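You operate a simulated robot arm through the tools that you are given. There is no shell and no other tool. Be economical: measure what you need, move in short steps, check, and stop when the job is done.

Carry out the task below with a simulated two-armed robot. There is one attempt and no reset: what you move stays moved.

## Task
Pick up the box marked door seals with one hand, pass it to the other hand and put it on the top of the drying cabinet. Set down upright: box marked door seals.

The check looks at the end state, three seconds after you hand in, the way a careful person would. Anything else that was tipped, shoved, dropped, spilled or broken makes it a failure. Lids that push on must go on centred and level and be pressed home; caps that screw on are set level and turned clockwise until they are tight.

## Robot
Two 7-joint arms with two-finger parallel grippers on one trunk, on a base that drives. Base frame: it is fixed to the floor where the robot stands at the start and does not move with it; the origin is under the middle of the robot, x ahead of it, y to its left, z up; the surface under the hand at the start is at about z = 0.9. Lengths are in m, angles in rad, forces in N, time in s.
The left shoulder is at the start at [0.02, 0.113, 1.272], the right one opposite. With the tool pointing down near the work surface each hand reaches from about 0.22 to 0.6 m from the robot's upright axis, wherever it stands, measured 20 degrees to its own side. Places, roughly: top of the drying cabinet [3.1, -0.5, 1.3]. Payload 1.57 kg a hand.
The tool frame of a hand sits at the grasp point between the pads (the TCP): z along the fingers, y along the line on which they close. The tips reach 0.03 m beyond it. The gripper opens to 0.08 m. The fingers are 0.017 m wide and 0.012 m thick; the gripper's body (0.04 by 0.082 m) begins 0.08 m behind the TCP.
Orientation is told as [roll, pitch, yaw] about the base's x, y, z axes, in that order, counted from this pose: with the fingers straight down and closing along the base's y, the tool's x points along the base's -x, its y along +y and its z along -z.

## Interface
- The arms move only by the tool arm_command. It takes "left_deltas", "right_deltas" or both (then of equal length, played together; a hand with none holds still); each is a list of rows, each a list of 7 numbers: the shift along the tool's x, y, z in m, then the turn, a rotation vector about the tool's x, y, z in rad, then the opening, from 0 (shut) to 1 (fully open). In form: [[tx, ty, tz, ax, ay, az, hand], ...]. A call has 1 to 20 rows; each row shifts and turns the commanded pose from where the row before left it, along the tool's axes as they then stand. Each row takes 0.2 s and may step no farther than 0.05 m and 0.15 rad from the row before; otherwise, or with a gripper value out of range, the whole call is refused. A pose out of reach is approached as far as the arm can. The call stops where the force on the tool passes 40 N (or 10 N more than at its start, if that is more) or the arm is blocked; 0.2 s more then pass. The fingers move at their own pace (about 0.045 m/s each) and stop on an object; they squeeze with about 40 N. The grip force told is the motor's: it shows also when the fingers shut on nothing. Time passes only in rows, and 0.2 s behind the last, so rows that do not move let the fingers close. It gives the time, the measured TCP pose, the force on the tool (base axes), the opening and the grip force at its end, in the units of the frame above (readings bear some noise), with the torque about the TCP (base axes, N m) and any sound that the robot's microphone picked up.
- Cameras (640 x 400 px; columns grow to the right, rows downward): "scene" is now at [0.0943, -0.0077, 1.3939]; the picture's right is [-0.07, -1.00, 0.00], its down [-0.60, 0.04, -0.80] and it looks along [0.80, -0.05, -0.60] (base axes); focal length 259 px, centre (320, 200). "left" rides on the left gripper at [0.072, 0.007, -0.122] in its tool frame; the picture's right is [-0.09, 1.00, 0.00], its down [-0.84, -0.08, -0.54] and it looks along [-0.54, -0.05, 0.84] (tool axes); focal length 238 px, centre (320, 200). "right" rides on the right gripper at [0.072, -0.007, -0.122] in its tool frame; the picture's right is [0.09, 1.00, 0.00], its down [-0.84, 0.08, -0.54] and it looks along [-0.54, 0.05, 0.84] (tool axes); focal length 238 px, centre (320, 200). There is no depth. A picture from a camera that has moved, and an enlarged one, comes with that camera's place and axes in the base frame and with its lens.
- camera(camera): a new picture of that camera. It takes no simulated time.
- raise_lower(by): slides the trunk up (or, below 0, down) by that many m; the arms and the scene camera ride with it, the base frame stays. It gives what a move gives, with no picture.
- drive_base(legs): drives the robot by 1 to 6 legs, each [ahead, left, turn to the left] in m, m and rad, along the robot's own axes; the way and the turn of a leg run together, so that a leg with both is an arc; at most 1.5 m and 3.142 rad a leg. The arms and the cameras ride along, it lands a little off, and it stops where it bumps. It gives what a move gives.
- aim_head(pan, tilt): turns the head with the scene camera to pan (to the left, within 1.396 rad either way) and tilt (down, from -0.506 to 1.204), counted from straight ahead of the robot. It gives what a move gives.
- close_up(camera, box): a new picture of the part [left, top, right, bottom] of that camera's present view, enlarged. It takes no simulated time.
- job_done(): hands the job in; it is judged then, once.

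Go step by step. Nothing tells you exact positions but the pictures and the camera data: compare them with the known pose of the tool, close in by small moves and look again before you grip or let go. The budget is 120 turns and 92 pictures, counting those below and the enlarged ones. Unless the task says otherwise, let go and move clear before handing in, and close with one line.

The tools are called as name(argument=value, ...) on one line, values as JSON. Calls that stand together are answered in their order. arm_command: Moves the arms, as the interface text tells. Its arguments: {"type":"object","properties":{"left_deltas":{"type":"array","items":{"type":"array","items":{"type":"number"}}},"right_deltas":{"type":"array","items":{"type":"array","items":{"type":"number"}}}},"required":[]} The other tools are called the same way: raise_lower (by) slides the trunk up or down; drive_base (legs) drives the base; aim_head (pan, tilt) turns the head that bears the scene camera; camera (camera) takes a picture; close_up (camera, box) takes an enlarged picture of a part of a camera's view; job_done () hands the job in.

At the start:

```text
t: 0.0
left_eef_pos: [0.4778, 0.1594, 1.1635]
left_tcp_rot: [0.0, 0.0, 0.0]
left_wrist_force: [-0.4, -0.6, 0.5]
left_torque: [-0.03, -0.02, 0.03]
left_finger_gap: 0.0801
left_grip_force: 0.1
right_eef_pos: [0.4255, -0.1525, 1.1456]
right_tcp_rot: [0.0, -0.001, 0.0]
right_wrist_force: [0.0, -0.3, 0.9]
right_torque: [0.0, -0.01, -0.01]
right_finger_gap: 0.0797
right_grip_force: 0.1
trunk travel left (down, up): [-0.325, 0.245]
robot x, y, heading: [0.0037, -0.002, -0.004]
head pan, tilt: [-0.066, 0.648]
```

scene: 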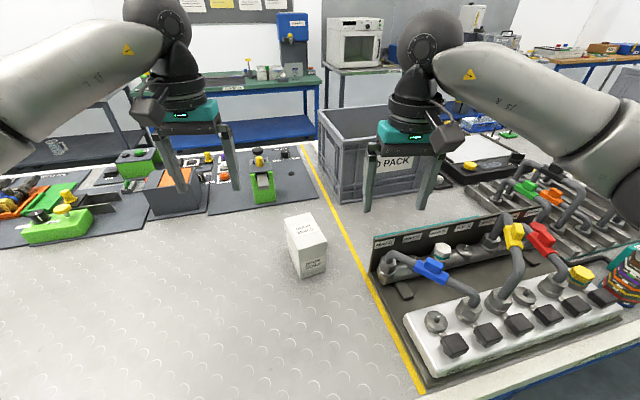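
right: 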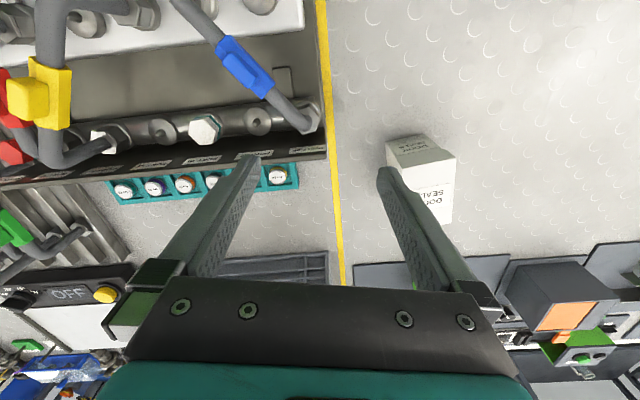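
left: 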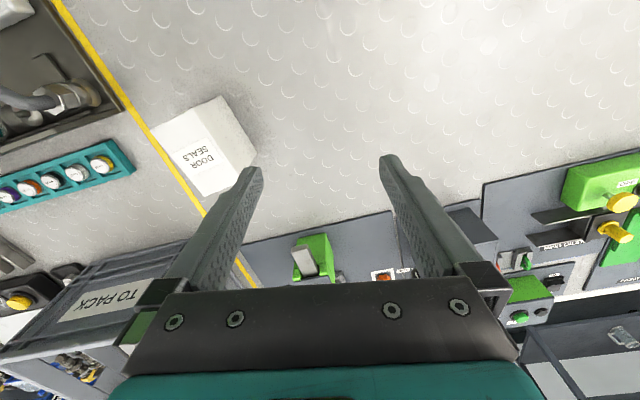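

I see a small white box marked door seals on the bench, about in the middle between the hands. I take a closer look to measure it.

close_up(camera="scene", box=[250, 190, 370, 290])

close_up(camera="left", box=[130, 70, 290, 220])

```text
4.00 times, centred on (310, 240) of scene
camera zoom: at [0.0943, -0.0077, 1.3939], right [-0.07, -1.0, 0.0], down [-0.6, 0.04, -0.8], along [0.8, -0.05, -0.6], focal length 1037 px, centre (360, 40)
```

zoom: 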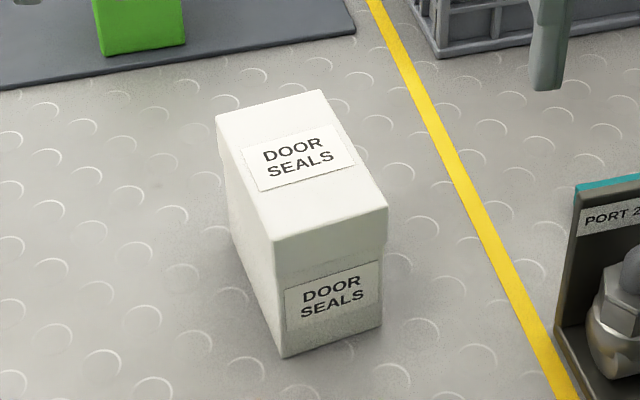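

```text
2.67 times, centred on (210, 145) of left
camera zoom: at [0.4054, 0.1651, 1.2856], right [0.09, 1.0, 0.0], down [0.84, -0.08, 0.54], along [0.54, -0.05, -0.84], focal length 636 px, centre (613, 347)
```

zoom: 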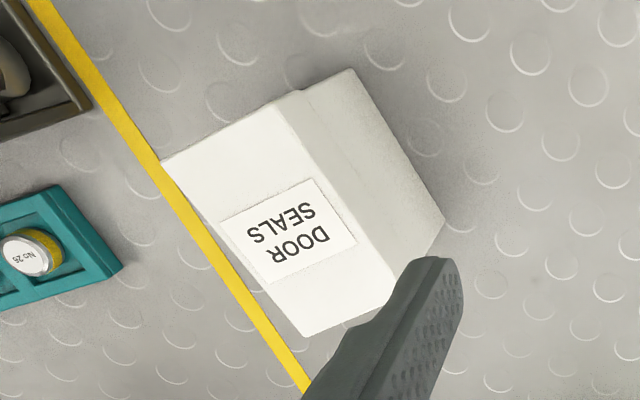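

The box is about 0.064 × 0.102 × 0.095 m, centred near [0.512, -0.003], long axis about 0.32 rad left of ahead. Before picking, I look round for the drying cabinet and the way there.

aim_head(pan=0.0, tilt=0.15)

camera(camera="scene")

aim_head(pan=-1.1, tilt=0.4)

camera(camera="scene")

aim_head(pan=1.1, tilt=0.4)

camera(camera="scene")

```text
t: 0.9
left_eef_pos: [0.4782, 0.1582, 1.1624]
left_tcp_rot: [-0.001, 0.0, 0.0]
left_wrist_force: [-0.4, -0.8, -0.3]
left_torque: [-0.03, 0.01, 0.0]
left_finger_gap: 0.0801
left_grip_force: 0.1
right_eef_pos: [0.4269, -0.1515, 1.1453]
right_tcp_rot: [-0.001, 0.0, -0.001]
right_wrist_force: [-0.1, 0.0, -0.4]
right_torque: [0.0, -0.01, 0.04]
right_finger_gap: 0.0801
right_grip_force: 0.1
trunk travel left (down, up): [-0.325, 0.245]
robot x, y, heading: [-0.0004, -0.005, -0.001]
head pan, tilt: [0.0, 0.15]
```

```text
86 pictures are left
camera scene: at [0.1005, -0.0019, 1.4395], right [0.0, -1.0, 0.0], down [-0.15, 0.0, -0.99], along [0.99, 0.0, -0.15], focal length 259 px, centre (320, 200)
```

scene: 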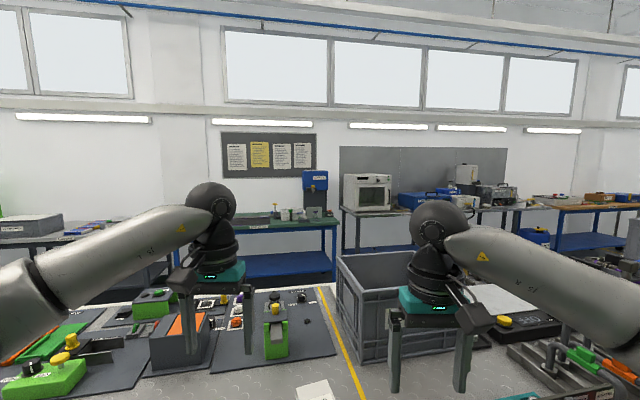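

```text
t: 2.3
left_eef_pos: [0.4783, 0.1598, 1.1636]
left_tcp_rot: [0.001, -0.001, 0.0]
left_wrist_force: [0.1, 0.4, 0.3]
left_torque: [-0.01, 0.02, 0.05]
left_finger_gap: 0.08
left_grip_force: 0.1
right_eef_pos: [0.4266, -0.152, 1.1457]
right_tcp_rot: [0.0, 0.0, 0.0]
right_wrist_force: [-1.0, 0.1, 0.0]
right_torque: [0.0, 0.0, 0.04]
right_finger_gap: 0.08
right_grip_force: 0.0
trunk travel left (down, up): [-0.325, 0.245]
robot x, y, heading: [0.0024, 0.002, 0.001]
head pan, tilt: [-1.1, 0.4]
```

```text
85 pictures are left
camera scene: at [0.0498, -0.0844, 1.4163], right [-0.89, -0.45, 0.0], down [-0.18, 0.35, -0.92], along [0.42, -0.82, -0.39], focal length 259 px, centre (320, 200)
```

scene: 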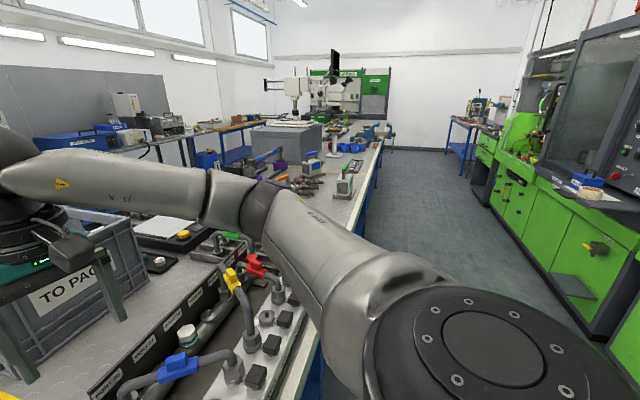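

```text
t: 4.3
left_eef_pos: [0.4778, 0.1599, 1.1646]
left_tcp_rot: [0.002, -0.001, 0.001]
left_wrist_force: [-1.1, -0.4, 0.3]
left_torque: [0.03, 0.02, 0.02]
left_finger_gap: 0.08
left_grip_force: 0.1
right_eef_pos: [0.4268, -0.1518, 1.1448]
right_tcp_rot: [-0.002, 0.001, 0.0]
right_wrist_force: [-0.5, 0.0, 1.7]
right_torque: [0.0, -0.01, -0.05]
right_finger_gap: 0.08
right_grip_force: 0.0
trunk travel left (down, up): [-0.325, 0.245]
robot x, y, heading: [-0.0011, -0.0014, -0.002]
head pan, tilt: [1.1, 0.4]
```

```text
84 pictures are left
camera scene: at [0.0498, 0.0806, 1.4163], right [0.89, -0.45, 0.0], down [-0.18, -0.35, -0.92], along [0.42, 0.82, -0.39], focal length 259 px, centre (320, 200)
```

scene: 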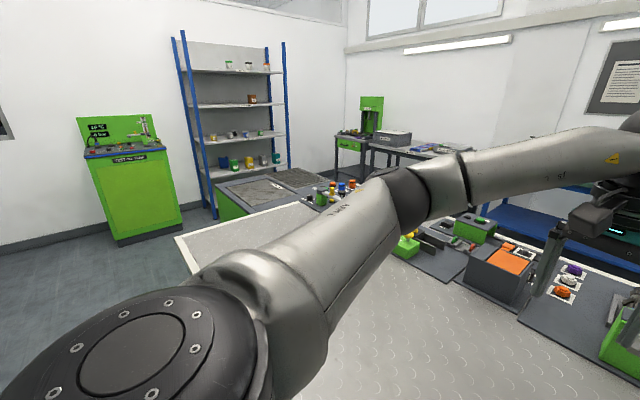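

The white oven on the back bench matches the cabinet's given place. The bench's left end looks nearer than its right, so I check the way around the left side.

aim_head(pan=1.396, tilt=0.75)

camera(camera="scene")

aim_head(pan=0.65, tilt=0.4)

camera(camera="scene")

```text
t: 5.2
left_eef_pos: [0.4785, 0.1595, 1.1638]
left_tcp_rot: [-0.002, 0.001, 0.001]
left_wrist_force: [0.3, -0.7, -0.4]
left_torque: [-0.03, -0.02, -0.01]
left_finger_gap: 0.0799
left_grip_force: 0.1
right_eef_pos: [0.4271, -0.1504, 1.1454]
right_tcp_rot: [0.0, -0.001, 0.0]
right_wrist_force: [0.7, -0.2, 0.4]
right_torque: [-0.02, -0.02, 0.0]
right_finger_gap: 0.0799
right_grip_force: 0.0
trunk travel left (down, up): [-0.325, 0.245]
robot x, y, heading: [0.0026, 0.0006, -0.001]
head pan, tilt: [1.396, 0.75]
```

```text
83 pictures are left
camera scene: at [0.0222, 0.0797, 1.3853], right [0.98, -0.17, 0.0], down [-0.12, -0.67, -0.73], along [0.13, 0.72, -0.68], focal length 259 px, centre (320, 200)
```

scene: 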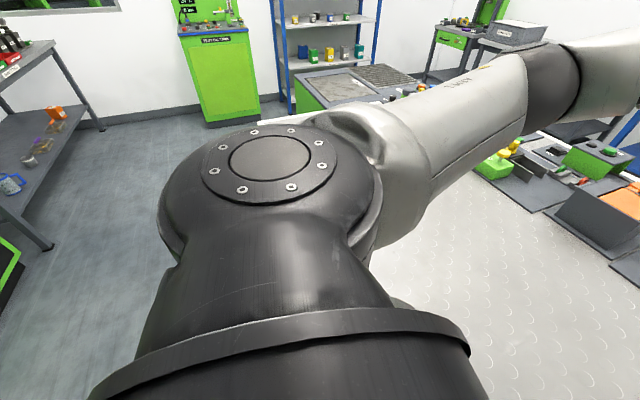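

```text
t: 6.3
left_eef_pos: [0.4773, 0.1592, 1.1641]
left_tcp_rot: [0.001, 0.0, -0.001]
left_wrist_force: [-0.5, 0.1, 0.9]
left_torque: [-0.02, -0.01, 0.02]
left_finger_gap: 0.0803
left_grip_force: 0.0
right_eef_pos: [0.4276, -0.1515, 1.1446]
right_tcp_rot: [-0.001, 0.0, 0.001]
right_wrist_force: [-0.5, -0.7, 0.8]
right_torque: [0.0, -0.03, 0.02]
right_finger_gap: 0.0799
right_grip_force: 0.1
trunk travel left (down, up): [-0.325, 0.245]
robot x, y, heading: [-0.0029, 0.0025, -0.004]
head pan, tilt: [0.649, 0.4]
```

```text
82 pictures are left
camera scene: at [0.0814, 0.0542, 1.4163], right [0.61, -0.8, 0.0], down [-0.31, -0.24, -0.92], along [0.73, 0.56, -0.39], focal length 259 px, centre (320, 200)
```

scene: 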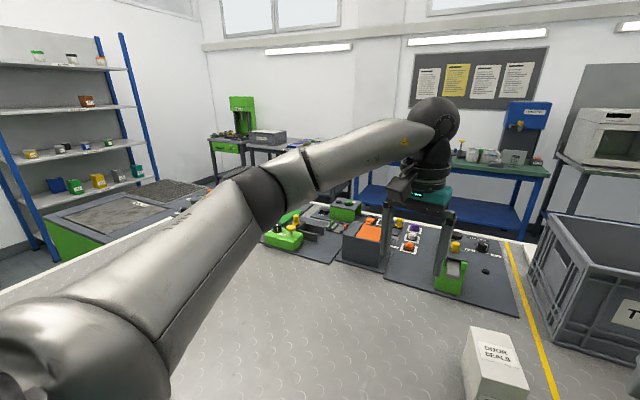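

The way around the left end looks open. I bring the right hand over the near end of the box, turned to match it and tilted with fingers forward-down, and move the left hand aside.

arm_command(left_deltas=[[0, 0.035, -0.01, 0, 0, 0, 1], [0, 0.035, -0.01, 0, 0, 0, 1], [0, 0.035, -0.01, 0, 0, 0, 1], [0, 0.035, -0.01, 0, 0, 0, 1], [0, 0, 0, 0, 0, 0, 1], [0, 0, 0, 0, 0, 0, 1], [0, 0, 0, 0, 0, 0, 1], [0, 0, 0, 0, 0, 0, 1], [0, 0, 0, 0, 0, 0, 1], [0, 0, 0, 0, 0, 0, 1], [0, 0, 0, 0, 0, 0, 1]], right_deltas=[[-0.0166, 0.0357, 0.011, 0, 0, 0, 1], [-0.0166, 0.0357, 0.011, 0, 0, 0, 1], [-0.0166, 0.0357, 0.011, 0, 0, 0, 1], [-0.0166, 0.0357, 0.011, 0, 0, 0, 1], [0, 0, 0, 0, 0, -0.107, 1], [0, 0, 0, 0, 0, -0.107, 1], [0, 0, 0, 0, 0, -0.106, 1], [0, 0, 0, 0, -0.125, 0, 1], [0, 0, 0, 0, -0.125, 0, 1], [0, 0, 0, 0, -0.125, 0, 1], [0, 0, 0, 0, -0.125, 0, 1]])

camera(camera="right")

aim_head(pan=0.0, tilt=0.7)

camera(camera="scene")

```text
t: 8.7
left_eef_pos: [0.4759, 0.2998, 1.2024]
left_tcp_rot: [-0.002, -0.001, -0.002]
left_wrist_force: [-0.7, 1.0, 0.2]
left_torque: [-0.02, -0.02, 0.0]
left_finger_gap: 0.08
left_grip_force: 0.0
right_eef_pos: [0.4933, -0.0078, 1.1017]
right_tcp_rot: [-0.001, -0.501, 0.319]
right_wrist_force: [0.0, -0.7, -0.3]
right_torque: [0.0, 0.03, 0.0]
right_finger_gap: 0.0801
right_grip_force: 0.0
trunk travel left (down, up): [-0.325, 0.245]
robot x, y, heading: [0.0016, 0.0021, -0.002]
head pan, tilt: [0.649, 0.4]
```

```text
81 pictures are left
camera right: at [0.3793, -0.0527, 1.1732], right [-0.39, 0.92, -0.04], down [0.42, 0.22, 0.88], along [0.82, 0.32, -0.48], focal length 238 px, centre (320, 200)
```

right: 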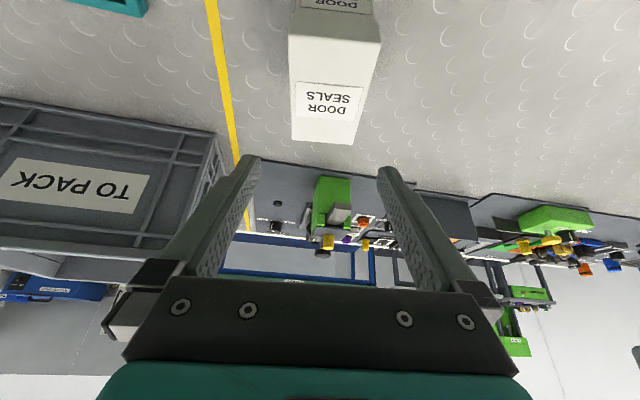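

```text
t: 9.7
left_eef_pos: [0.4775, 0.2993, 1.2042]
left_tcp_rot: [0.0, -0.001, -0.001]
left_wrist_force: [0.0, 0.2, -0.2]
left_torque: [-0.02, -0.01, 0.01]
left_finger_gap: 0.08
left_grip_force: 0.0
right_eef_pos: [0.4925, -0.0092, 1.102]
right_tcp_rot: [-0.001, -0.5, 0.321]
right_wrist_force: [0.6, -0.1, 0.3]
right_torque: [0.0, -0.02, -0.01]
right_finger_gap: 0.0798
right_grip_force: 0.2
trunk travel left (down, up): [-0.325, 0.245]
robot x, y, heading: [-0.0016, 0.0001, 0.002]
head pan, tilt: [0.0, 0.7]
```

```text
80 pictures are left
camera scene: at [0.0927, -0.0018, 1.3895], right [0.0, -1.0, 0.0], down [-0.64, 0.0, -0.77], along [0.77, 0.0, -0.64], focal length 259 px, centre (320, 200)
```

scene: 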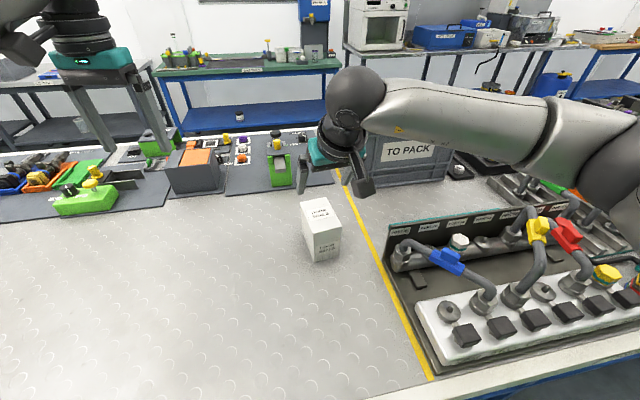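

The hand is roughly aligned. I zoom in to check its sideways centring before lowering.

close_up(camera="right", box=[240, 0, 432, 160])

close_up(camera="scene", box=[260, 180, 380, 280])

```text
2.50 times, centred on (336, 80) of right
camera zoom: at [0.3798, -0.0524, 1.1736], right [-0.39, 0.92, -0.04], down [0.43, 0.22, 0.88], along [0.82, 0.32, -0.48], focal length 596 px, centre (280, 500)
```

zoom: 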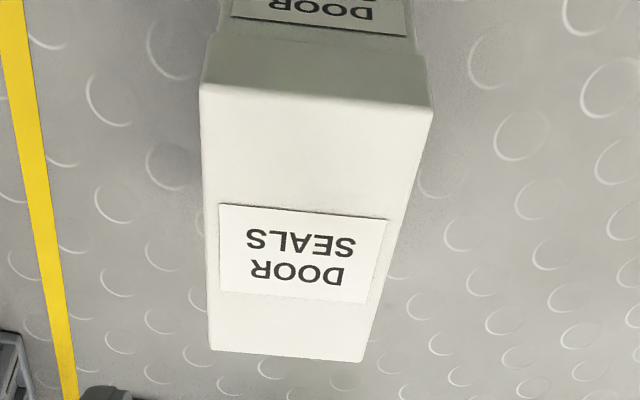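

```text
4.00 times, centred on (320, 230) of scene
camera zoom: at [0.0927, -0.0018, 1.3895], right [0.0, -1.0, 0.0], down [-0.64, 0.0, -0.77], along [0.77, 0.0, -0.64], focal length 1037 px, centre (320, 80)
```

zoom: 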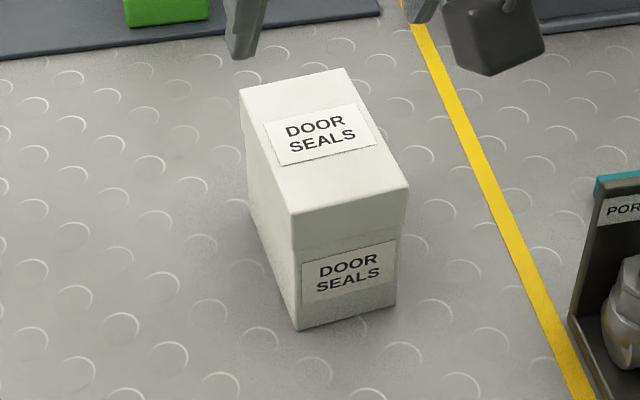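

Sideways offset is about 3.5 mm to the hand's +y. I correct it, lower partway and look again.

arm_command(right_deltas=[[0, 0.0035, 0, 0, 0, 0, 1], [0.0155, 0, 0.0284, 0, 0, 0, 1], [0.0155, 0, 0.0284, 0, 0, 0, 1]])

camera(camera="right")

close_up(camera="scene", box=[250, 120, 400, 280])

```text
t: 10.5
left_eef_pos: [0.4781, 0.2992, 1.2026]
left_tcp_rot: [0.0, 0.0, 0.0]
left_wrist_force: [-0.3, -0.7, -0.2]
left_torque: [-0.01, 0.01, 0.0]
left_finger_gap: 0.08
left_grip_force: 0.0
right_eef_pos: [0.492, -0.0048, 1.0367]
right_tcp_rot: [-0.001, -0.498, 0.319]
right_wrist_force: [-0.1, -0.4, -0.1]
right_torque: [0.04, 0.01, 0.02]
right_finger_gap: 0.0801
right_grip_force: 0.1
trunk travel left (down, up): [-0.325, 0.245]
robot x, y, heading: [0.001, 0.0019, -0.004]
head pan, tilt: [0.0, 0.7]
```

```text
77 pictures are left
camera right: at [0.3789, -0.0487, 1.1088], right [-0.39, 0.92, -0.04], down [0.43, 0.22, 0.88], along [0.82, 0.32, -0.48], focal length 238 px, centre (320, 200)
```

right: 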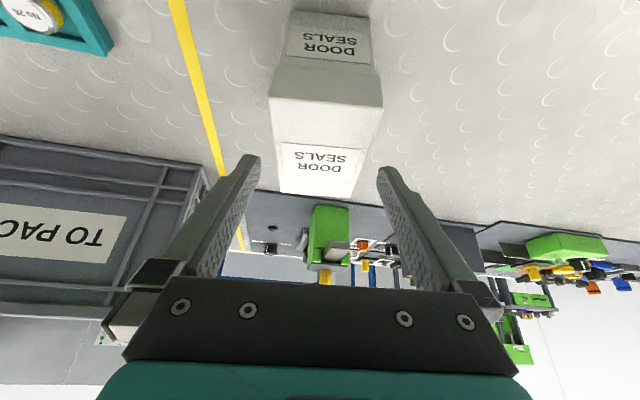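

```text
2.50 times, centred on (325, 200) of scene
camera zoom: at [0.0928, -0.0019, 1.3895], right [0.0, -1.0, 0.0], down [-0.64, 0.0, -0.76], along [0.76, 0.0, -0.64], focal length 648 px, centre (308, 200)
```

zoom: 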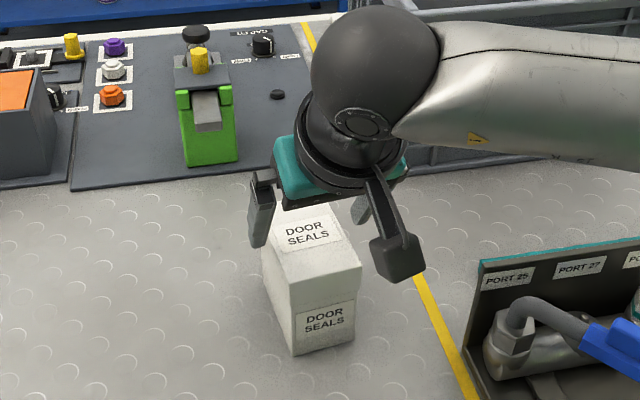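

Now centred within a millimetre or so. I lower the rest of the way, stopping at about z = 0.94.

arm_command(right_deltas=[[0.0155, 0.001, 0.0284, 0, 0, 0, 1], [0.0155, 0, 0.0284, 0, 0, 0, 1], [0.0153, 0, 0.028, 0, 0, 0, 1], [0, 0, 0, 0, 0, 0, 1]])

camera(camera="right")

close_up(camera="scene", box=[250, 120, 400, 280])

```text
t: 11.5
left_eef_pos: [0.4751, 0.2983, 1.2033]
left_tcp_rot: [0.0, 0.0, 0.001]
left_wrist_force: [-0.1, 0.4, -1.1]
left_torque: [0.05, 0.02, 0.02]
left_finger_gap: 0.0798
left_grip_force: 0.1
right_eef_pos: [0.4914, -0.0026, 0.9408]
right_tcp_rot: [-0.001, -0.499, 0.319]
right_wrist_force: [-0.7, -0.3, 1.0]
right_torque: [0.02, -0.01, -0.02]
right_finger_gap: 0.0799
right_grip_force: 0.0
trunk travel left (down, up): [-0.325, 0.245]
robot x, y, heading: [-0.0001, 0.0007, 0.001]
head pan, tilt: [0.0, 0.7]
```

```text
75 pictures are left
camera right: at [0.3776, -0.0478, 1.012], right [-0.39, 0.92, -0.04], down [0.43, 0.22, 0.88], along [0.82, 0.32, -0.48], focal length 238 px, centre (320, 200)
```

right: 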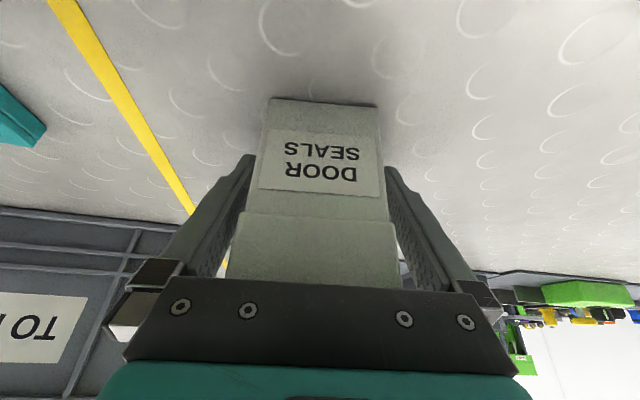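

```text
2.50 times, centred on (325, 200) of scene
camera zoom: at [0.0926, -0.0019, 1.3895], right [0.0, -1.0, 0.0], down [-0.64, 0.0, -0.77], along [0.77, 0.0, -0.64], focal length 648 px, centre (308, 200)
```

zoom: 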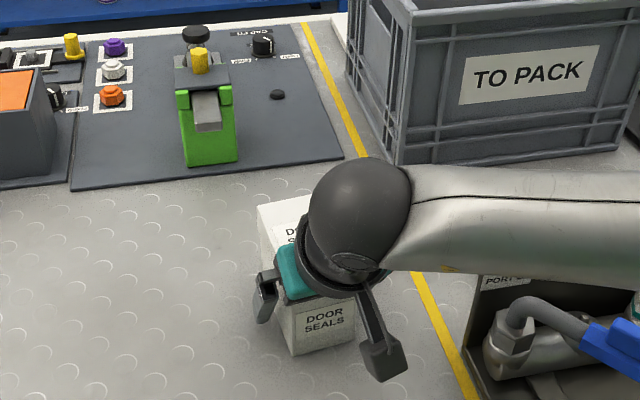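

The fingers straddle the body of the box below the lid edge. I close and lift a little.

arm_command(right_deltas=[[0, 0, 0, 0, 0, 0, 0], [0, 0, 0, 0, 0, 0, 0], [0, 0, 0, 0, 0, 0, 0], [0, 0, 0, 0, 0, 0, 0], [-0.0096, 0, -0.0176, 0, 0, 0, 0], [-0.0096, 0, -0.0176, 0, 0, 0, 0]])

camera(camera="right")

close_up(camera="scene", box=[250, 120, 400, 280])

```text
t: 12.9
left_eef_pos: [0.4767, 0.2992, 1.2032]
left_tcp_rot: [0.0, 0.002, 0.0]
left_wrist_force: [0.3, 0.3, -0.7]
left_torque: [0.0, -0.01, 0.02]
left_finger_gap: 0.0802
left_grip_force: 0.0
right_eef_pos: [0.4927, -0.0047, 0.9806]
right_tcp_rot: [0.001, -0.501, 0.321]
right_wrist_force: [0.6, -0.2, 1.5]
right_torque: [0.05, -0.09, -0.02]
right_finger_gap: 0.061
right_grip_force: 40.4
trunk travel left (down, up): [-0.325, 0.245]
robot x, y, heading: [-0.0025, 0.0015, 0.0]
head pan, tilt: [0.0, 0.7]
```

```text
73 pictures are left
camera right: at [0.3779, -0.0484, 1.0528], right [-0.39, 0.92, -0.04], down [0.43, 0.22, 0.88], along [0.82, 0.32, -0.48], focal length 238 px, centre (320, 200)
```

right: 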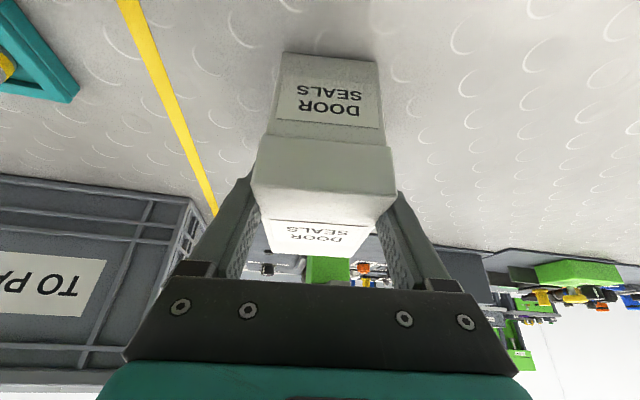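

```text
2.50 times, centred on (325, 200) of scene
camera zoom: at [0.0926, -0.002, 1.3895], right [0.0, -1.0, 0.0], down [-0.64, 0.0, -0.77], along [0.77, 0.0, -0.64], focal length 648 px, centre (308, 200)
```

zoom: 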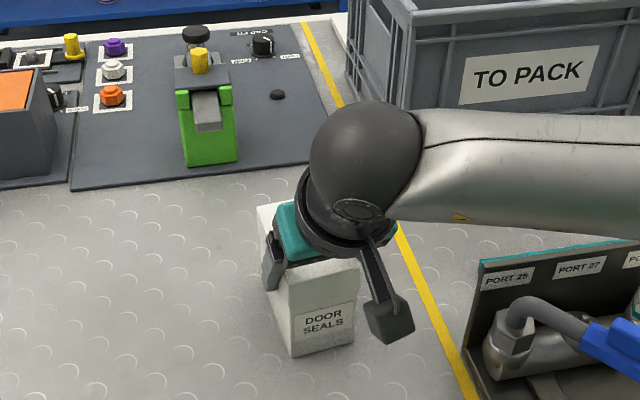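

The box seems to have stayed down while the hand rose; I check closely whether it slipped.

close_up(camera="right", box=[200, 30, 440, 280])

close_up(camera="scene", box=[280, 190, 380, 280])

```text
1.60 times, centred on (320, 155) of right
camera zoom: at [0.3779, -0.0484, 1.0528], right [-0.39, 0.92, -0.04], down [0.43, 0.22, 0.88], along [0.82, 0.32, -0.48], focal length 381 px, centre (320, 272)
```

zoom: 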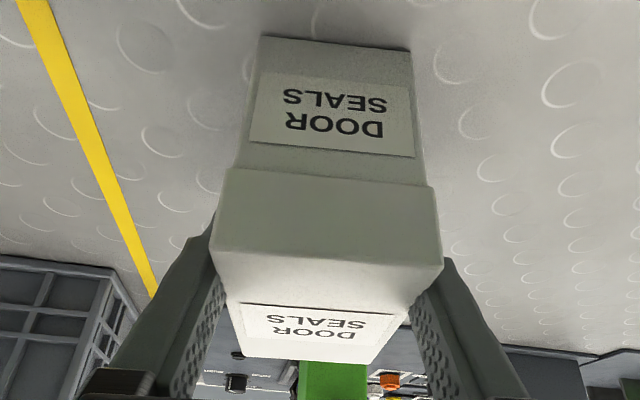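

```text
4.44 times, centred on (330, 235) of scene
camera zoom: at [0.0926, -0.002, 1.3895], right [0.0, -1.0, 0.0], down [-0.64, 0.0, -0.77], along [0.77, 0.0, -0.64], focal length 1153 px, centre (276, 44)
```

zoom: 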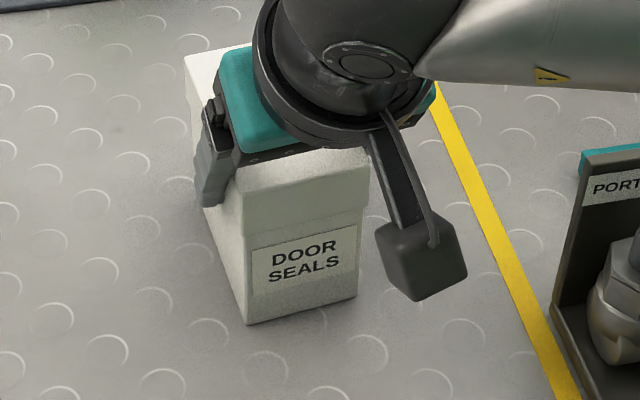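

The box stayed on the bench and the fingers slid up. I open, lower again, close with a longer dwell and read the forces before lifting.

arm_command(right_deltas=[[0, 0, 0, 0, 0, 0, 1], [0, 0, 0, 0, 0, 0, 1], [0, 0, 0, 0, 0, 0, 1], [0.0096, 0, 0.0176, 0, 0, 0, 1], [0.0096, 0, 0.0176, 0, 0, 0, 1], [0, 0, 0, 0, 0, 0, 0], [0, 0, 0, 0, 0, 0, 0], [0, 0, 0, 0, 0, 0, 0], [0, 0, 0, 0, 0, 0, 0], [0, 0, 0, 0, 0, 0, 0], [0, 0, 0, 0, 0, 0, 0]])

camera(camera="right")

```text
t: 15.3
left_eef_pos: [0.4782, 0.3005, 1.2023]
left_tcp_rot: [0.001, 0.0, 0.0]
left_wrist_force: [0.9, -0.8, -0.2]
left_torque: [-0.01, -0.01, 0.03]
left_finger_gap: 0.0799
left_grip_force: 0.1
right_eef_pos: [0.4925, -0.005, 0.9401]
right_tcp_rot: [0.0, -0.5, 0.32]
right_wrist_force: [1.4, -0.5, 0.7]
right_torque: [-0.01, -0.13, 0.05]
right_finger_gap: 0.0616
right_grip_force: 40.0
trunk travel left (down, up): [-0.325, 0.245]
robot x, y, heading: [-0.0014, 0.0005, -0.003]
head pan, tilt: [0.0, 0.7]
```

```text
69 pictures are left
camera right: at [0.3781, -0.0483, 1.0121], right [-0.39, 0.92, -0.04], down [0.43, 0.22, 0.88], along [0.82, 0.32, -0.48], focal length 238 px, centre (320, 200)
```

right: 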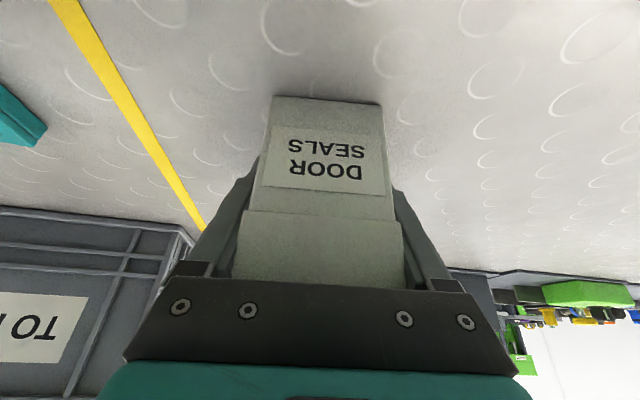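

The grip is firm here. I lift slowly and check again.

arm_command(right_deltas=[[-0.0024, 0, -0.0044, 0, 0, 0, 0], [-0.0024, 0, -0.0044, 0, 0, 0, 0], [-0.0024, 0, -0.0044, 0, 0, 0, 0], [-0.0024, 0, -0.0044, 0, 0, 0, 0]])

camera(camera="right")

```text
t: 16.3
left_eef_pos: [0.4772, 0.2994, 1.2031]
left_tcp_rot: [-0.001, -0.001, 0.0]
left_wrist_force: [0.4, 0.3, 0.2]
left_torque: [0.01, -0.02, 0.01]
left_finger_gap: 0.08
left_grip_force: 0.0
right_eef_pos: [0.4917, -0.0033, 0.9587]
right_tcp_rot: [-0.001, -0.5, 0.318]
right_wrist_force: [0.2, -0.2, -0.8]
right_torque: [-0.01, 0.02, 0.0]
right_finger_gap: 0.0617
right_grip_force: 39.7
trunk travel left (down, up): [-0.325, 0.245]
robot x, y, heading: [-0.0023, 0.0013, 0.004]
head pan, tilt: [0.0, 0.7]
```

```text
68 pictures are left
camera right: at [0.3782, -0.0481, 1.0322], right [-0.39, 0.92, -0.04], down [0.43, 0.22, 0.88], along [0.82, 0.32, -0.48], focal length 238 px, centre (320, 200)
```

right: 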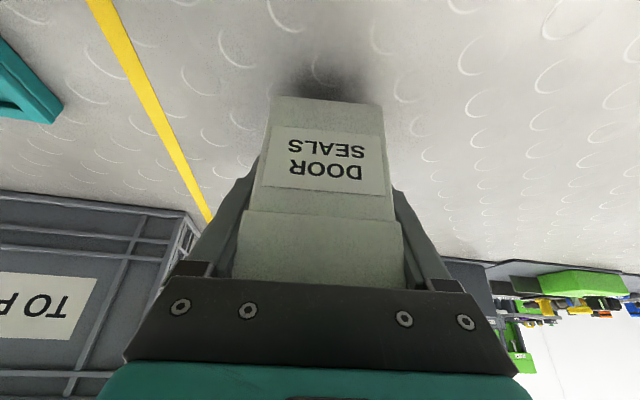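

Now it has come up with the hand. I keep lifting gently.

arm_command(right_deltas=[[-0.0048, 0, -0.0088, 0, 0, 0, 0], [-0.0048, 0, -0.0088, 0, 0, 0, 0], [-0.0048, 0, -0.0088, 0, 0, 0, 0], [-0.0048, 0, -0.0088, 0, 0, 0, 0], [-0.0048, 0, -0.0088, 0, 0, 0, 0], [-0.0048, 0, -0.0088, 0, 0, 0, 0], [-0.0048, 0, -0.0088, 0, 0, 0, 0], [-0.0048, 0, -0.0088, 0, 0, 0, 0], [-0.0048, 0, -0.0088, 0, 0, 0, 0], [-0.0048, 0, -0.0088, 0, 0, 0, 0], [-0.0048, 0, -0.0088, 0, 0, 0, 0], [-0.0048, 0, -0.0088, 0, 0, 0, 0], [-0.0048, 0, -0.0088, 0, 0, 0, 0], [-0.0048, 0, -0.0088, 0, 0, 0, 0], [-0.0048, 0, -0.0088, 0, 0, 0, 0], [-0.0048, 0, -0.0088, 0, 0, 0, 0], [-0.0048, 0, -0.0088, 0, 0, 0, 0], [-0.0048, 0, -0.0088, 0, 0, 0, 0]])

camera(camera="scene")

camera(camera="right")

```text
t: 20.1
left_eef_pos: [0.4764, 0.2997, 1.2033]
left_tcp_rot: [-0.001, 0.0, -0.001]
left_wrist_force: [-0.6, -0.1, 0.2]
left_torque: [0.01, 0.01, -0.02]
left_finger_gap: 0.0801
left_grip_force: 0.2
right_eef_pos: [0.4937, -0.0058, 1.1413]
right_tcp_rot: [0.0, -0.498, 0.319]
right_wrist_force: [-0.2, -0.5, -0.7]
right_torque: [-0.03, 0.0, 0.03]
right_finger_gap: 0.0618
right_grip_force: 39.8
trunk travel left (down, up): [-0.325, 0.245]
robot x, y, heading: [0.0024, -0.0004, 0.005]
head pan, tilt: [0.0, 0.7]
```

```text
67 pictures are left
camera scene: at [0.0927, -0.0019, 1.3895], right [0.0, -1.0, 0.0], down [-0.64, 0.0, -0.76], along [0.76, 0.0, -0.64], focal length 259 px, centre (320, 200)
```

scene: 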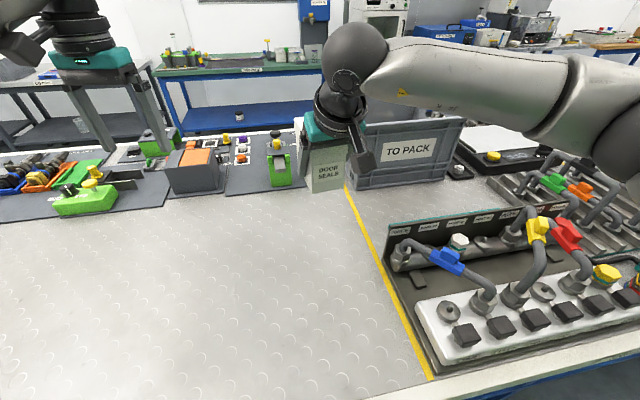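

```text
66 pictures are left
camera right: at [0.3788, -0.0484, 1.2126], right [-0.39, 0.92, -0.04], down [0.43, 0.22, 0.88], along [0.82, 0.32, -0.48], focal length 238 px, centre (320, 200)
```

right: 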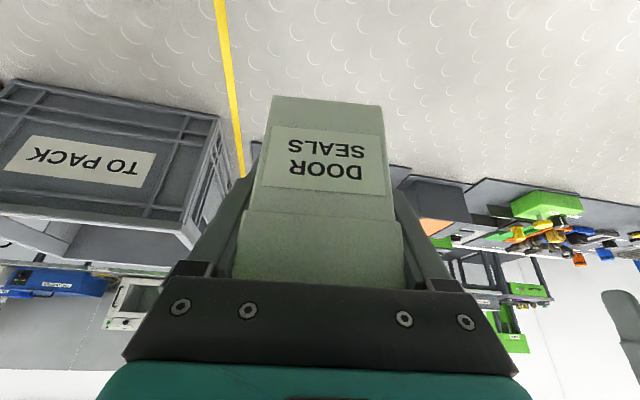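

The box is held steady. Now I turn the right hand about the vertical by about 1.25 rad so that the box's long side lies across, free end toward the left hand.

arm_command(right_deltas=[[0, 0, 0, -0.067, 0, -0.123, 0], [0, 0, 0, -0.067, 0, -0.123, 0], [0, 0, 0, -0.067, 0, -0.123, 0], [0, 0, 0, -0.067, 0, -0.123, 0], [0, 0, 0, -0.067, 0, -0.123, 0], [0, 0, 0, -0.067, 0, -0.123, 0], [0, 0, 0, -0.067, 0, -0.123, 0], [0, 0, 0, -0.067, 0, -0.123, 0], [0, 0, 0, -0.067, 0, -0.123, 0]])

camera(camera="scene")

```text
t: 22.1
left_eef_pos: [0.4763, 0.2998, 1.2035]
left_tcp_rot: [0.0, 0.001, 0.0]
left_wrist_force: [0.3, 0.3, -0.2]
left_torque: [0.0, 0.01, -0.02]
left_finger_gap: 0.0801
left_grip_force: 0.0
right_eef_pos: [0.4938, -0.0038, 1.1408]
right_tcp_rot: [0.0, -0.498, 0.926]
right_wrist_force: [0.5, -0.4, -2.0]
right_torque: [-0.05, 0.01, -0.04]
right_finger_gap: 0.0617
right_grip_force: 39.8
right hand out of reach, approached as far as the arm can: row 5, 6, 7, 8, 9
trunk travel left (down, up): [-0.325, 0.245]
robot x, y, heading: [-0.0018, 0.0052, -0.003]
head pan, tilt: [0.0, 0.7]
```

```text
65 pictures are left
camera scene: at [0.0927, -0.0019, 1.3895], right [0.0, -1.0, 0.0], down [-0.64, 0.0, -0.76], along [0.76, 0.0, -0.64], focal length 259 px, centre (320, 200)
```

scene: 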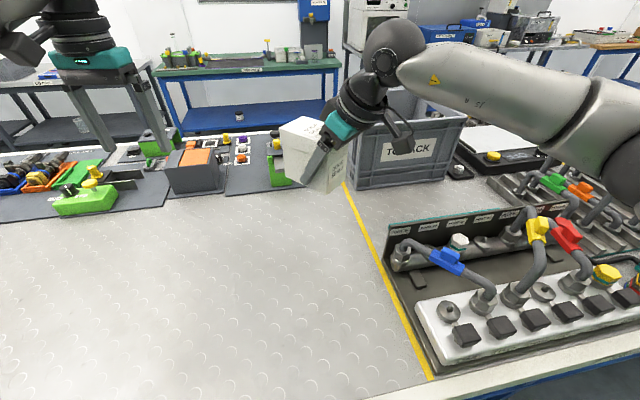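

The yaw stopped short at 0.93 (out of reach there). I bring the hand closer and to its own side, and try more turn there.

arm_command(right_deltas=[[0.0176, 0.0028, -0.0096, 0, 0, 0, 0], [0.0176, 0.0028, -0.0096, 0, 0, 0, 0], [0.0176, 0.0028, -0.0096, 0, 0, 0, 0], [0.0176, 0.0028, -0.0096, 0, 0, 0, 0], [0.0176, 0.0028, -0.0096, 0, 0, 0, 0], [0.0176, 0.0028, -0.0096, 0, 0, 0, 0], [0.0176, 0.0028, -0.0096, 0, 0, 0, 0]])

camera(camera="scene")

```text
t: 23.7
left_eef_pos: [0.4772, 0.2996, 1.2031]
left_tcp_rot: [-0.001, 0.0, 0.0]
left_wrist_force: [0.4, 0.1, -0.2]
left_torque: [-0.01, -0.02, -0.01]
left_finger_gap: 0.0801
left_grip_force: 0.2
right_eef_pos: [0.3915, -0.1047, 1.1411]
right_tcp_rot: [-0.003, -0.5, 0.929]
right_wrist_force: [-0.3, 0.3, -1.5]
right_torque: [-0.01, -0.01, 0.02]
right_finger_gap: 0.0615
right_grip_force: 40.2
trunk travel left (down, up): [-0.325, 0.245]
robot x, y, heading: [-0.0005, 0.0022, 0.001]
head pan, tilt: [0.0, 0.7]
```

```text
64 pictures are left
camera scene: at [0.0923, -0.0023, 1.3895], right [0.0, -1.0, 0.0], down [-0.64, 0.0, -0.77], along [0.77, 0.0, -0.64], focal length 259 px, centre (320, 200)
```

scene: 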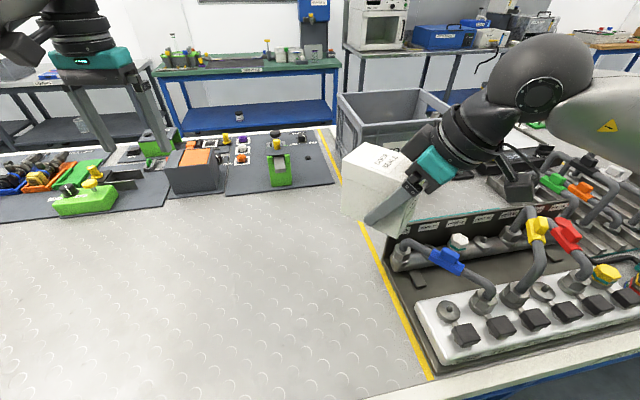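

Commanded pose follows the actual one. I try more yaw here.

arm_command(right_deltas=[[0, 0, 0, -0.067, 0, -0.123, 0], [0, 0, 0, -0.067, 0, -0.123, 0], [0, 0, 0, -0.067, 0, -0.123, 0], [0, 0, 0, -0.067, 0, -0.123, 0]])

```text
t: 24.7
left_eef_pos: [0.4763, 0.3007, 1.2033]
left_tcp_rot: [0.001, 0.0, 0.001]
left_wrist_force: [0.3, -0.1, -0.4]
left_torque: [-0.02, -0.02, 0.0]
left_finger_gap: 0.08
left_grip_force: 0.0
right_eef_pos: [0.3748, -0.0866, 1.1144]
right_tcp_rot: [-0.094, -0.471, 1.133]
right_wrist_force: [0.9, 0.3, -1.2]
right_torque: [-0.01, 0.0, -0.01]
right_finger_gap: 0.0617
right_grip_force: 39.7
right hand out of reach, approached as far as the arm can: row 1, 2, 3, 4
trunk travel left (down, up): [-0.325, 0.245]
robot x, y, heading: [-0.0032, -0.0008, 0.003]
head pan, tilt: [0.0, 0.7]
```

That is the limit of the right hand's turn. I level the right hand back to about 0.93 yaw and test whether the left hand can come tilted from the far-left end.

arm_command(right_deltas=[[0, 0, -0.01, -0.094, 0, 0, 0], [0, 0, -0.01, 0, -0.03, 0, 0], [0, 0, 0, 0.048, 0, 0.088, 0], [0, 0, 0, 0.048, 0, 0.088, 0], [0, 0, 0, 0, 0, 0, 0], [0, 0, 0, 0, 0, 0, 0], [0, 0, 0, 0, 0, 0, 0], [0, 0, 0, 0, 0, 0, 0], [0, 0, 0, 0, 0, 0, 0], [0, 0, 0, 0, 0, 0, 0]], left_deltas=[[0, 0, 0, 0, 0, -0.15, 1], [0, 0, 0, 0, 0, -0.15, 1], [0, 0, 0, 0, 0, -0.15, 1], [0, 0, 0, 0, 0, -0.15, 1], [0, 0, 0, 0, 0, -0.15, 1], [0, 0, 0, 0, 0, -0.15, 1], [0, 0, 0, 0, 0.12, 0, 1], [0, 0, 0, 0, 0.12, 0, 1], [0, 0, 0, 0, 0.12, 0, 1], [0, 0, 0, 0, 0.12, 0, 1]])

camera(camera="scene")

```text
t: 26.9
left_eef_pos: [0.4728, 0.2962, 1.2034]
left_tcp_rot: [0.008, 0.457, 0.891]
left_wrist_force: [0.4, 1.0, 0.0]
left_torque: [0.01, 0.0, 0.02]
left_finger_gap: 0.0799
left_grip_force: 0.0
left hand out of reach, approached as far as the arm can: row 10
right_eef_pos: [0.3624, -0.0956, 1.1279]
right_tcp_rot: [-0.061, -0.53, 0.922]
right_wrist_force: [-0.3, -0.2, -1.1]
right_torque: [0.01, 0.0, 0.0]
right_finger_gap: 0.0618
right_grip_force: 39.7
right hand out of reach, approached as far as the arm can: row 1
trunk travel left (down, up): [-0.325, 0.245]
robot x, y, heading: [0.0014, -0.0004, -0.001]
head pan, tilt: [0.0, 0.7]
```

```text
63 pictures are left
camera scene: at [0.0925, -0.002, 1.3895], right [0.0, -1.0, 0.0], down [-0.64, 0.0, -0.77], along [0.77, 0.0, -0.64], focal length 259 px, centre (320, 200)
```

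scene: 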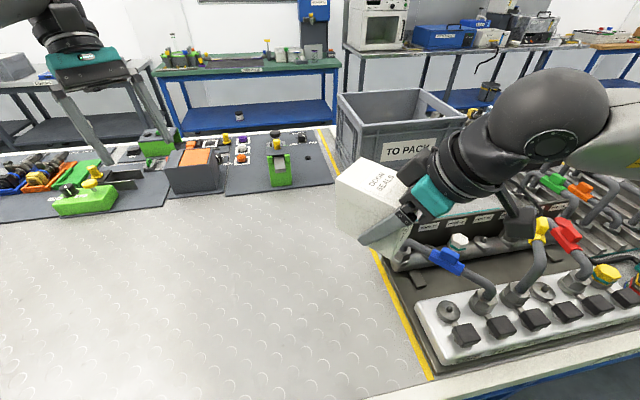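

The left can reach from that side. I set the right hand to yaw 0.75 near [0.40, -0.04, 1.14] and bring the left hand above and beyond the free end.

arm_command(right_deltas=[[-0.0217, 0.0012, 0.0073, 0, 0, 0, 0], [-0.0217, 0.0012, 0.0073, 0, 0, 0, 0], [-0.0217, 0.0012, 0.0073, 0, 0, 0, 0], [0, 0, 0, -0.061, 0, 0, 0], [0, 0, 0, 0, 0.03, 0, 0], [0, 0, 0, 0.041, 0, 0.075, 0], [0, 0, 0, 0.041, 0, 0.075, 0]], left_deltas=[[0, 0, 0, -0.054, 0, 0.126, 1], [0.0227, -0.0246, 0.0025, 0, 0, 0, 1], [0.0227, -0.0246, 0.0025, 0, 0, 0, 1], [0.0227, -0.0246, 0.0025, 0, 0, 0, 1], [0.0227, -0.0246, 0.0025, 0, 0, 0, 1], [0.0227, -0.0246, 0.0025, 0, 0, 0, 1], [0.0227, -0.0246, 0.0025, 0, 0, 0, 1]])

camera(camera="scene")

camera(camera="left")

```text
t: 28.5
left_eef_pos: [0.4971, 0.108, 1.2465]
left_tcp_rot: [0.015, 0.461, 0.896]
left_wrist_force: [0.4, 0.0, 0.0]
left_torque: [0.01, 0.04, 0.02]
left_finger_gap: 0.0798
left_grip_force: 0.1
left hand out of reach, approached as far as the arm can: row 1, 6, 7
right_eef_pos: [0.4031, -0.0397, 1.1413]
right_tcp_rot: [-0.002, -0.502, 0.753]
right_wrist_force: [-0.3, 0.2, -1.5]
right_torque: [0.0, 0.0, 0.01]
right_finger_gap: 0.0616
right_grip_force: 39.6
trunk travel left (down, up): [-0.325, 0.245]
robot x, y, heading: [0.0027, 0.0012, 0.002]
head pan, tilt: [0.0, 0.7]
```

```text
62 pictures are left
camera scene: at [0.0927, -0.002, 1.3895], right [0.0, -1.0, 0.0], down [-0.64, 0.0, -0.76], along [0.76, 0.0, -0.64], focal length 259 px, centre (320, 200)
```

scene: 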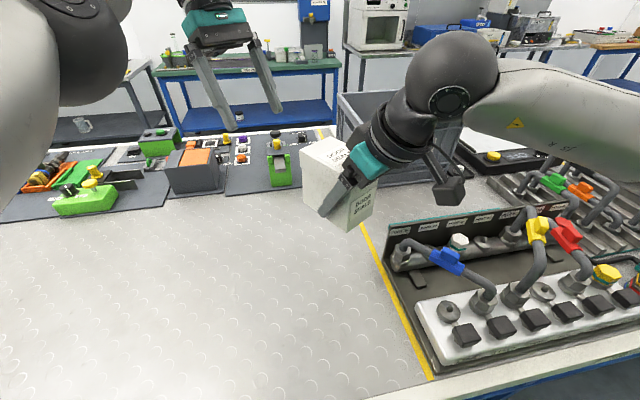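

```text
61 pictures are left
camera left: at [0.4875, 0.103, 1.3883], right [-0.72, 0.69, -0.03], down [0.68, 0.72, 0.11], along [0.1, 0.06, -0.99], focal length 238 px, centre (320, 200)
```

left: 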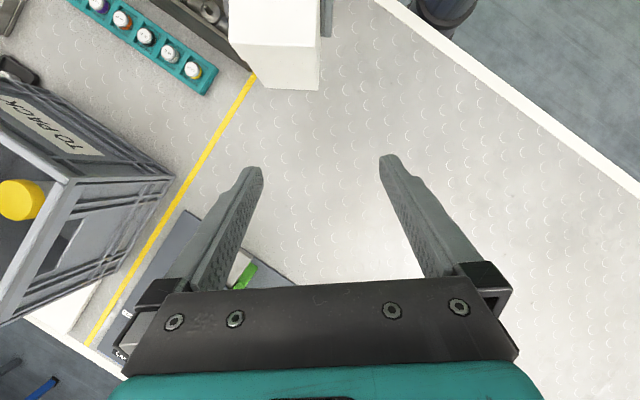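

The left wrist is at a limit (yaw stays 0.9). Lower hands relative to the shoulders should ease the wrist, so I raise the trunk and lower both hands by the same amount.

raise_lower(by=0.2)

arm_command(right_deltas=[[0.012, 0, 0.0219, 0, 0, 0, 0], [0.012, 0, 0.0219, 0, 0, 0, 0], [0.012, 0, 0.0219, 0, 0, 0, 0], [0.012, 0, 0.0219, 0, 0, 0, 0], [0.012, 0, 0.0219, 0, 0, 0, 0], [0.012, 0, 0.0219, 0, 0, 0, 0], [0.012, 0, 0.0219, 0, 0, 0, 0], [0, 0, 0, 0, 0, 0, 0], [0, 0, 0, 0, 0, 0, 0]], left_deltas=[[-0.0111, 0, 0.0224, 0, 0, 0, 1], [-0.0111, 0, 0.0224, 0, 0, 0, 1], [-0.0111, 0, 0.0224, 0, 0, 0, 1], [-0.0111, 0, 0.0224, 0, 0, 0, 1], [-0.0111, 0, 0.0224, 0, 0, 0, 1], [-0.0111, 0, 0.0224, 0, 0, 0, 1], [-0.0111, 0, 0.0224, 0, 0, 0, 1], [0, 0, 0, 0.015, 0, 0, 1], [0, 0, 0, -0.062, 0, 0.126, 1]])

```text
t: 30.7
left_eef_pos: [0.4974, 0.109, 1.4461]
left_tcp_rot: [0.016, 0.463, 0.897]
left_wrist_force: [0.4, 0.3, 0.7]
left_torque: [-0.02, -0.02, 0.01]
left_finger_gap: 0.0801
left_grip_force: 0.0
right_eef_pos: [0.4017, -0.0399, 1.34]
right_tcp_rot: [-0.001, -0.5, 0.752]
right_wrist_force: [0.6, -0.1, -0.7]
right_torque: [-0.02, 0.02, 0.04]
right_finger_gap: 0.0617
right_grip_force: 39.8
trunk travel left (down, up): [-0.525, 0.045]
robot x, y, heading: [0.0045, 0.0003, 0.001]
head pan, tilt: [0.0, 0.7]
```

```text
t: 32.7
left_eef_pos: [0.4961, 0.1088, 1.2715]
left_tcp_rot: [0.002, 0.461, 0.753]
left_wrist_force: [0.2, -0.2, -0.1]
left_torque: [0.06, 0.01, 0.01]
left_finger_gap: 0.0799
left_grip_force: 0.1
right_eef_pos: [0.402, -0.0409, 1.1663]
right_tcp_rot: [-0.001, -0.5, 0.752]
right_wrist_force: [0.8, -0.1, -1.2]
right_torque: [-0.01, 0.02, 0.01]
right_finger_gap: 0.0616
right_grip_force: 39.5
trunk travel left (down, up): [-0.525, 0.045]
robot x, y, heading: [-0.0016, 0.0045, -0.006]
head pan, tilt: [0.0, 0.7]
```

That works: left is at yaw 0.75, pitch 0.46. I bring it to the stand-off pose in line with the free end and look.

arm_command(left_deltas=[[0.0186, -0.0151, 0.0119, 0, 0, 0, 1], [0.0186, -0.0151, 0.0119, 0, 0, 0, 1], [0.0186, -0.0151, 0.0119, 0, 0, 0, 1], [0, 0, 0, 0, 0, 0, 1]])

camera(camera="left")

camera(camera="scene")

```text
t: 33.7
left_eef_pos: [0.4804, 0.0317, 1.2633]
left_tcp_rot: [0.001, 0.463, 0.756]
left_wrist_force: [-0.3, 0.2, 0.1]
left_torque: [0.01, -0.01, 0.02]
left_finger_gap: 0.0801
left_grip_force: 0.1
right_eef_pos: [0.4019, -0.0398, 1.1677]
right_tcp_rot: [-0.003, -0.499, 0.752]
right_wrist_force: [0.7, 0.3, -1.3]
right_torque: [-0.05, 0.03, -0.03]
right_finger_gap: 0.0615
right_grip_force: 39.6
trunk travel left (down, up): [-0.525, 0.045]
robot x, y, heading: [0.0016, 0.0013, -0.005]
head pan, tilt: [0.0, 0.7]
```

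```text
60 pictures are left
camera left: at [0.4676, 0.0289, 1.4055], right [-0.62, 0.78, -0.04], down [0.77, 0.62, 0.11], along [0.11, 0.04, -0.99], focal length 238 px, centre (320, 200)
```

left: 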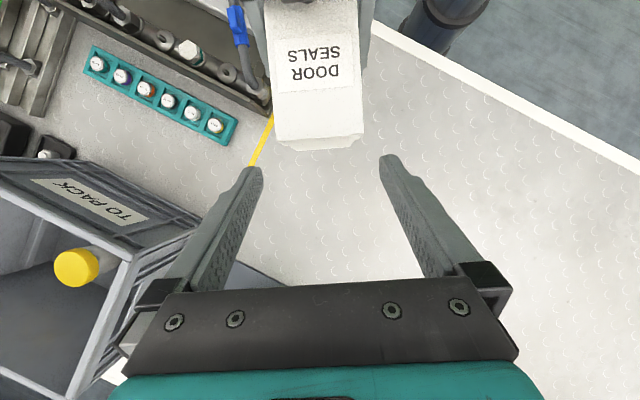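

```text
59 pictures are left
camera scene: at [0.0927, -0.0012, 1.5895], right [0.0, -1.0, 0.0], down [-0.64, 0.0, -0.76], along [0.76, 0.0, -0.64], focal length 259 px, centre (320, 200)
```

scene: 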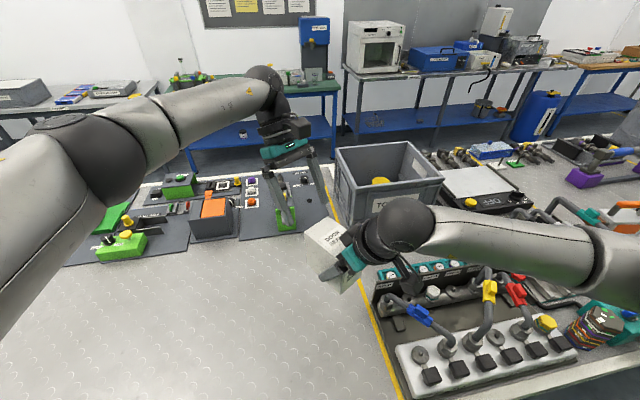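

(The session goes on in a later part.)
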